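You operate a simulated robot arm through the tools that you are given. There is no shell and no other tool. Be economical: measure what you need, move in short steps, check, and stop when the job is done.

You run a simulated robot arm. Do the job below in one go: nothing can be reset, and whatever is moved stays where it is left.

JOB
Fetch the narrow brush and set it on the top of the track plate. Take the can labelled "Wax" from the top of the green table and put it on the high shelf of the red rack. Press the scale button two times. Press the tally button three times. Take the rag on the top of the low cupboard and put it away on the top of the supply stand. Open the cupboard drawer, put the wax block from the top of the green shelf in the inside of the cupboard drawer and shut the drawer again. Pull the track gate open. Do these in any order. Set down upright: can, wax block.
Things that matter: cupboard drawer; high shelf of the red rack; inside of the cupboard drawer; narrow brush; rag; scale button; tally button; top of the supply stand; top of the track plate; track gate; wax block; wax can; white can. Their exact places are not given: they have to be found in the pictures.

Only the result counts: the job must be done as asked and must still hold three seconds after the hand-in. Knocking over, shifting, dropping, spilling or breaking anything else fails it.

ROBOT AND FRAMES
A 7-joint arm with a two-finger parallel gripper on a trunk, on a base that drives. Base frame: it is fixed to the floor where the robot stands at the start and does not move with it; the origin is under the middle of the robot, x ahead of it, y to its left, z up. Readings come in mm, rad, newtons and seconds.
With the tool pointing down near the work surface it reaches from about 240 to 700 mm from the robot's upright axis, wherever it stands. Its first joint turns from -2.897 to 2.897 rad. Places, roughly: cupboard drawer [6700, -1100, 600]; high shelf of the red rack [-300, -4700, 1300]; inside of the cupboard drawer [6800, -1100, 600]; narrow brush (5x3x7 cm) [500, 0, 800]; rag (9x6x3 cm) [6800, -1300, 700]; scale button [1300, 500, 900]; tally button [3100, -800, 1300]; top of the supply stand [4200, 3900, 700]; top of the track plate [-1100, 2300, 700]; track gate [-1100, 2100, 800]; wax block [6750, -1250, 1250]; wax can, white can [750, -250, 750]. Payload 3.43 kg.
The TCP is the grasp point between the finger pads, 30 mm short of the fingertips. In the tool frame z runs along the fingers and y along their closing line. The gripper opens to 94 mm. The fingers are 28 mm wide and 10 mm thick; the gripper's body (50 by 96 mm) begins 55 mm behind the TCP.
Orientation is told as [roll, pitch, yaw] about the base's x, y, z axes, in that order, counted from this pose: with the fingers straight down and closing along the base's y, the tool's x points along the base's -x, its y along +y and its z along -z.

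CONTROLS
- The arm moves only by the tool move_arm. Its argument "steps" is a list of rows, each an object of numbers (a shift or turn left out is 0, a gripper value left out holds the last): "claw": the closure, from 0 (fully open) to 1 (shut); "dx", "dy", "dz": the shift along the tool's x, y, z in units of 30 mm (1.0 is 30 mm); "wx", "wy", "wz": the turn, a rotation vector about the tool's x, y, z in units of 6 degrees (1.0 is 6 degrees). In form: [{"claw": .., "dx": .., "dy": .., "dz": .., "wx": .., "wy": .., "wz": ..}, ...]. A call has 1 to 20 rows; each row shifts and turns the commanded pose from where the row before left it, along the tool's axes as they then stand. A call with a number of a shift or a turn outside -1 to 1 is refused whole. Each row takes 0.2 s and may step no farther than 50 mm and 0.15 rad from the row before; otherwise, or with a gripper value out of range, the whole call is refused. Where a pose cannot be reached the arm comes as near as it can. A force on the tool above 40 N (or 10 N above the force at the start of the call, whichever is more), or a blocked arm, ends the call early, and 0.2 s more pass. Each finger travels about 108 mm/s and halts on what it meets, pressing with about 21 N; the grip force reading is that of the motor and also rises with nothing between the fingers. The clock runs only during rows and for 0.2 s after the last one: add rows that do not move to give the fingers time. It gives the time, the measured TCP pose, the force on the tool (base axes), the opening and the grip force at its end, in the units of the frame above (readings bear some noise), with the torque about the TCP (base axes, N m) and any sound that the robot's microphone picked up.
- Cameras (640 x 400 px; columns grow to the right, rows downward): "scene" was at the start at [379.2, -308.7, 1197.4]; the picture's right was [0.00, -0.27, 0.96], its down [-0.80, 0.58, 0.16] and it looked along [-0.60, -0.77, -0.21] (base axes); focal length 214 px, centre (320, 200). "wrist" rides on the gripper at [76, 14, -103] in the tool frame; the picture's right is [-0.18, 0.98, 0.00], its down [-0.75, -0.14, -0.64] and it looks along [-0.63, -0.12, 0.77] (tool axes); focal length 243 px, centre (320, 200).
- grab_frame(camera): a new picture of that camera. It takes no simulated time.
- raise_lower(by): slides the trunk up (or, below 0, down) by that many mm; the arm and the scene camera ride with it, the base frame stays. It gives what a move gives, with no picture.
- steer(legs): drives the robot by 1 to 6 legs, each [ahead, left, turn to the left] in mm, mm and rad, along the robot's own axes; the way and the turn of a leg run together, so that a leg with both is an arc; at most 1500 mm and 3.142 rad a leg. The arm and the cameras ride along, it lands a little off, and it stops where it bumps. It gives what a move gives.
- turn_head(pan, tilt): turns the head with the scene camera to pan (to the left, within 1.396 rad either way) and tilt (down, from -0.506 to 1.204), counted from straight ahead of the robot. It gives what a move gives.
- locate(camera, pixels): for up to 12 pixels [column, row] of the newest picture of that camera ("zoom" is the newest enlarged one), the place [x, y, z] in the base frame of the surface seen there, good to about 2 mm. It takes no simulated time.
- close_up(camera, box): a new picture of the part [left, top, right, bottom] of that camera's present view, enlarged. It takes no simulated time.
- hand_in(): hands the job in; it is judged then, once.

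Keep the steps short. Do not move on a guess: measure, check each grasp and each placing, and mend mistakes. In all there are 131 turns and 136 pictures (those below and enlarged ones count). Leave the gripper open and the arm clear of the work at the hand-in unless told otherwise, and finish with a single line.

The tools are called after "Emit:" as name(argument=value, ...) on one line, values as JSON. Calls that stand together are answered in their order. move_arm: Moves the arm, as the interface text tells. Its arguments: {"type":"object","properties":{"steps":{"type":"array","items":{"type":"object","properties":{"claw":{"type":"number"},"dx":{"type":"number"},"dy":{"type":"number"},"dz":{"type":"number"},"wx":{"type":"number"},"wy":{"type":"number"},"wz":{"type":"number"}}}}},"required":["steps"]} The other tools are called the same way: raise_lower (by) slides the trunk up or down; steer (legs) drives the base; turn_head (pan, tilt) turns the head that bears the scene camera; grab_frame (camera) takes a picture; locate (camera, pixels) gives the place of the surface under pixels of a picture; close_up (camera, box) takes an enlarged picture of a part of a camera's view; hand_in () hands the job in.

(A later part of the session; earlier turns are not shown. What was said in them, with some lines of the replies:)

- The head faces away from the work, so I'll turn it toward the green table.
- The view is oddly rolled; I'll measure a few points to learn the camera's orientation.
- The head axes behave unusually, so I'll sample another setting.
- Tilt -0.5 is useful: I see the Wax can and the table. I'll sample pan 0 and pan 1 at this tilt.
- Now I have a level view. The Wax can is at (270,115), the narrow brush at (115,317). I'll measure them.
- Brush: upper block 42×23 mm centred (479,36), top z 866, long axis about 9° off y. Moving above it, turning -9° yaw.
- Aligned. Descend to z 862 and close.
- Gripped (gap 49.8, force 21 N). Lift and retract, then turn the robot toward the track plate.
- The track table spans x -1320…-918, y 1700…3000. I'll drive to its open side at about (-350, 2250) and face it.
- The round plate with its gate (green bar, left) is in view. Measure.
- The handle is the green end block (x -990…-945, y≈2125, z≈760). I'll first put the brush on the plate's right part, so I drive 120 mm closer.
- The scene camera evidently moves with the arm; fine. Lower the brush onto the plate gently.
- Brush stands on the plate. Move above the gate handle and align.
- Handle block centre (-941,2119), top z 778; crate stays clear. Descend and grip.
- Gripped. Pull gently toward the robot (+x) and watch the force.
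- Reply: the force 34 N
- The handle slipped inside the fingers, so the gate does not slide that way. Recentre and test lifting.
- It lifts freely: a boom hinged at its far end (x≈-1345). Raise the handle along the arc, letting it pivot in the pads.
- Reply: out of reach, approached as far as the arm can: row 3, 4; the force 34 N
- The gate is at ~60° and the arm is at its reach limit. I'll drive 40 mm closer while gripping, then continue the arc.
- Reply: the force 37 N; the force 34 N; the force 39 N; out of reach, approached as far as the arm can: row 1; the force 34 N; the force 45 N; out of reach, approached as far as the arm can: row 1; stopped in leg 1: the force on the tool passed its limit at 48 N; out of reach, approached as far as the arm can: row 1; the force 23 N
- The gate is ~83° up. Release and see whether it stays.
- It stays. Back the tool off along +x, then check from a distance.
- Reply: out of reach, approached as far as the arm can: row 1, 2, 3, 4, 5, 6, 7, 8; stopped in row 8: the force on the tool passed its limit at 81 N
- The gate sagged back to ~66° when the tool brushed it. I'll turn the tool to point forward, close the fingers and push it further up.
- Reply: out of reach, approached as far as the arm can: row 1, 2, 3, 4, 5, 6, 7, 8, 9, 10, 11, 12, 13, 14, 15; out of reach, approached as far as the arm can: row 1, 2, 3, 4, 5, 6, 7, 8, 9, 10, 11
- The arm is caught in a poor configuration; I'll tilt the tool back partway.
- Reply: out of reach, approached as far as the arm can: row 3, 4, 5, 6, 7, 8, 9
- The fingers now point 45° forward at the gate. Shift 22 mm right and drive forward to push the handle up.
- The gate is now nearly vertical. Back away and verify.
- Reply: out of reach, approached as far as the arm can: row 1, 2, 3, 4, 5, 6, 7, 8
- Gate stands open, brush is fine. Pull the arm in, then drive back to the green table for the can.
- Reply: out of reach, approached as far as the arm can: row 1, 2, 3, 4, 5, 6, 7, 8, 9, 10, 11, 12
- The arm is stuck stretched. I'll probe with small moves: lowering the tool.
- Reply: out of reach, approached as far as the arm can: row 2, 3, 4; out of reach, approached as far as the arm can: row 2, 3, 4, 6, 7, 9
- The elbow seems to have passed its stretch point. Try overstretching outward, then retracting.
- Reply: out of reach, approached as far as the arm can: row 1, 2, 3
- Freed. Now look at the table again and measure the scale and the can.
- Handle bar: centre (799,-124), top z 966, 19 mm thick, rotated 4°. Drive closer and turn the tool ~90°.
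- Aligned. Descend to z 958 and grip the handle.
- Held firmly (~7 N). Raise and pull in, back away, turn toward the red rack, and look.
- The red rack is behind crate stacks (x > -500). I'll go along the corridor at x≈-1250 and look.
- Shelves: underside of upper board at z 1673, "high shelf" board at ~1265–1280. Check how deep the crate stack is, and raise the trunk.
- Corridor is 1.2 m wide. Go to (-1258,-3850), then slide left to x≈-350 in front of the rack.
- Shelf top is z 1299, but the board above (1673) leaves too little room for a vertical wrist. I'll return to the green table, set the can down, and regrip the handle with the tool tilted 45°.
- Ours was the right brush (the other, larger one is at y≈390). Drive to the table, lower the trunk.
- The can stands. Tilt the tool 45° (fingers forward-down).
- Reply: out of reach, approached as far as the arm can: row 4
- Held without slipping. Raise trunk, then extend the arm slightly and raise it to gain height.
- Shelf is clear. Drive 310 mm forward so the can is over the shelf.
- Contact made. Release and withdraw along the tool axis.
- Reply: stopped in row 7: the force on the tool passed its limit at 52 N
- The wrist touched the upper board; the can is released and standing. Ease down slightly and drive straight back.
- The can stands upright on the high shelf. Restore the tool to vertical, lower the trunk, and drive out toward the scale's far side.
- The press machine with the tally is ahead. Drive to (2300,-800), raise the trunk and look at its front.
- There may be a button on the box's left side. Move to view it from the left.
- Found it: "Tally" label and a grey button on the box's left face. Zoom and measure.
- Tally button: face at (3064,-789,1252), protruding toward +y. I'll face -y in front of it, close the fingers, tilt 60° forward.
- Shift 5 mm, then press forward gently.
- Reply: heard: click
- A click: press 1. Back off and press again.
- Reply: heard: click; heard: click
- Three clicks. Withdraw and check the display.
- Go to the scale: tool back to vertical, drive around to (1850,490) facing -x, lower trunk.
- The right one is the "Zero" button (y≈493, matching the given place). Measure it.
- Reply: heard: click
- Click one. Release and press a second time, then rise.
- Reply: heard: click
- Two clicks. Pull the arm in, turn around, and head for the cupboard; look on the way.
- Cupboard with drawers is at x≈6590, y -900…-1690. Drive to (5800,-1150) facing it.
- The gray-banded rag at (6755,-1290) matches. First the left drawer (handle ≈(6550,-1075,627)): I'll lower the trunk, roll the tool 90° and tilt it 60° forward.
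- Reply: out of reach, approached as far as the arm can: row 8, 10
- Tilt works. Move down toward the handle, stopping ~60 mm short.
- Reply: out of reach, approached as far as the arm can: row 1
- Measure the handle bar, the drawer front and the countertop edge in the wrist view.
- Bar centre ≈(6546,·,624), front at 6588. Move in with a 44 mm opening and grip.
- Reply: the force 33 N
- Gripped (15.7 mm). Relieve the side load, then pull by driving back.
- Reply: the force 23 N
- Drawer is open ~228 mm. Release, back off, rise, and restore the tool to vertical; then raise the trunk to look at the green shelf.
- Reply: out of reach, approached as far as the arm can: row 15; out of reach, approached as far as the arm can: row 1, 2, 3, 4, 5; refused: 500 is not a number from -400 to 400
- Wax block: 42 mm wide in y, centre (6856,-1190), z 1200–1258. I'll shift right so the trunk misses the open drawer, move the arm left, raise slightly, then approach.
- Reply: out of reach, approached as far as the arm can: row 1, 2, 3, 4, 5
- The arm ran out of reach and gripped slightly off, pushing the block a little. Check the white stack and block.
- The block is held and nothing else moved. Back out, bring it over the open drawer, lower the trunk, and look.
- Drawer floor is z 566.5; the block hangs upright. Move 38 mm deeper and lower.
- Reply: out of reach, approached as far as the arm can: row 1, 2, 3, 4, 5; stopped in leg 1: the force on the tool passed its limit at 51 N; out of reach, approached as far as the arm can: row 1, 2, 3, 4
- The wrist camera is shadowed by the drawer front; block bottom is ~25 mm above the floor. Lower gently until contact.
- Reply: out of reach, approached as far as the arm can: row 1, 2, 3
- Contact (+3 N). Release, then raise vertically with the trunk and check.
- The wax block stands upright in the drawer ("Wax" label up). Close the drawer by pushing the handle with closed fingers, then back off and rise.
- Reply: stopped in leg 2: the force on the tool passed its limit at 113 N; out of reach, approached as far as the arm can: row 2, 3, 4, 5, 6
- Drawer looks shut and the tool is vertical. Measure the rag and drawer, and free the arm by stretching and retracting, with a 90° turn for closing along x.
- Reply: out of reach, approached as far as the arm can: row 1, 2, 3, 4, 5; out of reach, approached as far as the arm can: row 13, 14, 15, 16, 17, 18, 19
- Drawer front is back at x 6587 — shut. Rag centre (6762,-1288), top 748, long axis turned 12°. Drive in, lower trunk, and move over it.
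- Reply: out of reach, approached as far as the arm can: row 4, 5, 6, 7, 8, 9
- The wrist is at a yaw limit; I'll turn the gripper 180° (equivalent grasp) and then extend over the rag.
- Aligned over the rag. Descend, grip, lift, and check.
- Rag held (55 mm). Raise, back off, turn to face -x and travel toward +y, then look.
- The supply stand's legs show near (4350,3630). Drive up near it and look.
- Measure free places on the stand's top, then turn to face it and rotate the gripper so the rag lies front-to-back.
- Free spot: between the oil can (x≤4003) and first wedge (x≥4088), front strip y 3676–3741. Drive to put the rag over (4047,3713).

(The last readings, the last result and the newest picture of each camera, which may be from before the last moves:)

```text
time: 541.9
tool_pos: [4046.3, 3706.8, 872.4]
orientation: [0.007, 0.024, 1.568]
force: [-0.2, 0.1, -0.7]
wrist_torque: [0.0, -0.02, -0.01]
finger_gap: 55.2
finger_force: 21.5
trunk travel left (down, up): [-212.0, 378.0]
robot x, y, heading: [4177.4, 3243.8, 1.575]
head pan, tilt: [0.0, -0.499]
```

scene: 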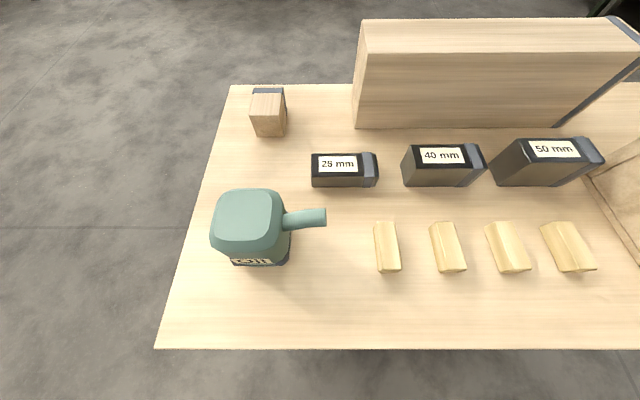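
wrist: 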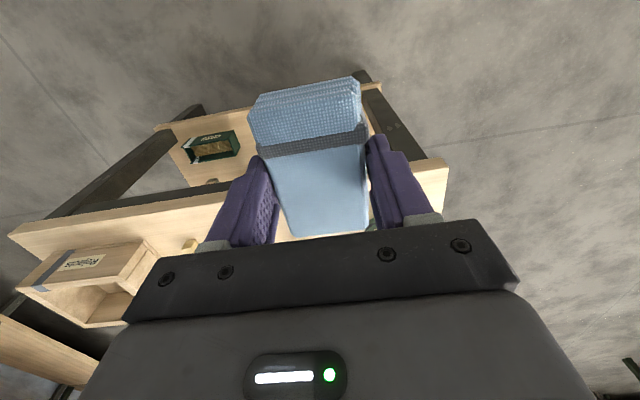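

Lower onto the stand, release, rise, back off, and look.

Emit:
move_arm(steps=[{"dx": -0.2}, {}])

Emit:
raise_lower(by=-136)

Emit:
move_arm(steps=[{"dz": 0.08}, {}, {"claw": 0.2}, {}, {}])

Emit:
raise_lower(by=200)

Emit:
steer(legs=[[-250, 0, 0]])

Emit:
move_arm(steps=[{"claw": 0}, {}])

Emit:
grab_frame(camera="scene")

```text
time: 542.5
tool_pos: [4046.4, 3713.0, 871.3]
orientation: [0.009, 0.025, 1.571]
force: [0.9, 0.4, -0.2]
wrist_torque: [0.04, 0.01, -0.01]
finger_gap: 55.0
finger_force: 21.0
trunk travel left (down, up): [-212.0, 378.0]
robot x, y, heading: [4173.2, 3243.8, 1.577]
head pan, tilt: [0.0, -0.499]
```

```text
time: 544.2
tool_pos: [4045.7, 3712.3, 735.2]
orientation: [0.007, 0.022, 1.571]
force: [0.3, 0.3, 7.6]
wrist_torque: [0.39, -0.22, 0.03]
finger_gap: 54.7
finger_force: 21.2
trunk travel left (down, up): [-76.0, 514.0]
robot x, y, heading: [4176.5, 3242.9, 1.576]
head pan, tilt: [0.0, -0.499]
```

```text
time: 545.4
tool_pos: [4045.7, 3710.8, 733.0]
orientation: [0.007, 0.026, 1.571]
force: [0.2, -0.1, 1.2]
wrist_torque: [0.01, -0.02, 0.01]
finger_gap: 75.1
finger_force: 0.2
trunk travel left (down, up): [-76.0, 514.0]
robot x, y, heading: [4172.7, 3240.6, 1.579]
head pan, tilt: [0.0, -0.499]
```

```text
time: 547.5
tool_pos: [4046.5, 3713.8, 931.9]
orientation: [0.007, 0.025, 1.57]
force: [0.0, 0.4, 0.5]
wrist_torque: [-0.01, -0.03, 0.04]
finger_gap: 75.3
finger_force: 0.0
trunk travel left (down, up): [-276.0, 314.0]
robot x, y, heading: [4173.4, 3241.6, 1.575]
head pan, tilt: [0.0, -0.499]
```

```text
time: 549.4
tool_pos: [4050.1, 3460.7, 933.1]
orientation: [0.008, 0.023, 1.566]
force: [0.4, -0.5, 0.2]
wrist_torque: [0.01, -0.05, -0.02]
finger_gap: 75.2
finger_force: 0.1
trunk travel left (down, up): [-276.0, 314.0]
robot x, y, heading: [4174.2, 2993.9, 1.568]
head pan, tilt: [0.0, -0.499]
```

```text
time: 550.0
tool_pos: [4049.2, 3461.7, 933.3]
orientation: [0.008, 0.024, 1.567]
force: [-0.2, -0.8, -0.1]
wrist_torque: [-0.01, -0.02, -0.03]
finger_gap: 93.9
finger_force: 0.0
trunk travel left (down, up): [-276.0, 314.0]
robot x, y, heading: [4176.9, 2992.1, 1.575]
head pan, tilt: [0.0, -0.499]
```

```text
13 pictures are left
5 turns are left
```

scene: 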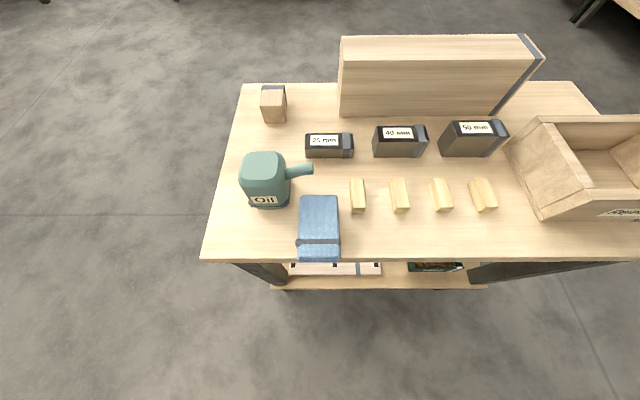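

The rag lies flat on the stand with nothing else disturbed, and the gripper is open and clear. All parts are done, so I'll hand in.

Emit:
hand_in()

```text
The job is handed in.
```

I did every part of the job and handed it in, but no result was reported back. I checked each placing in the pictures. The button presses were counted only by their clicks: two for the scale, three for the tally.
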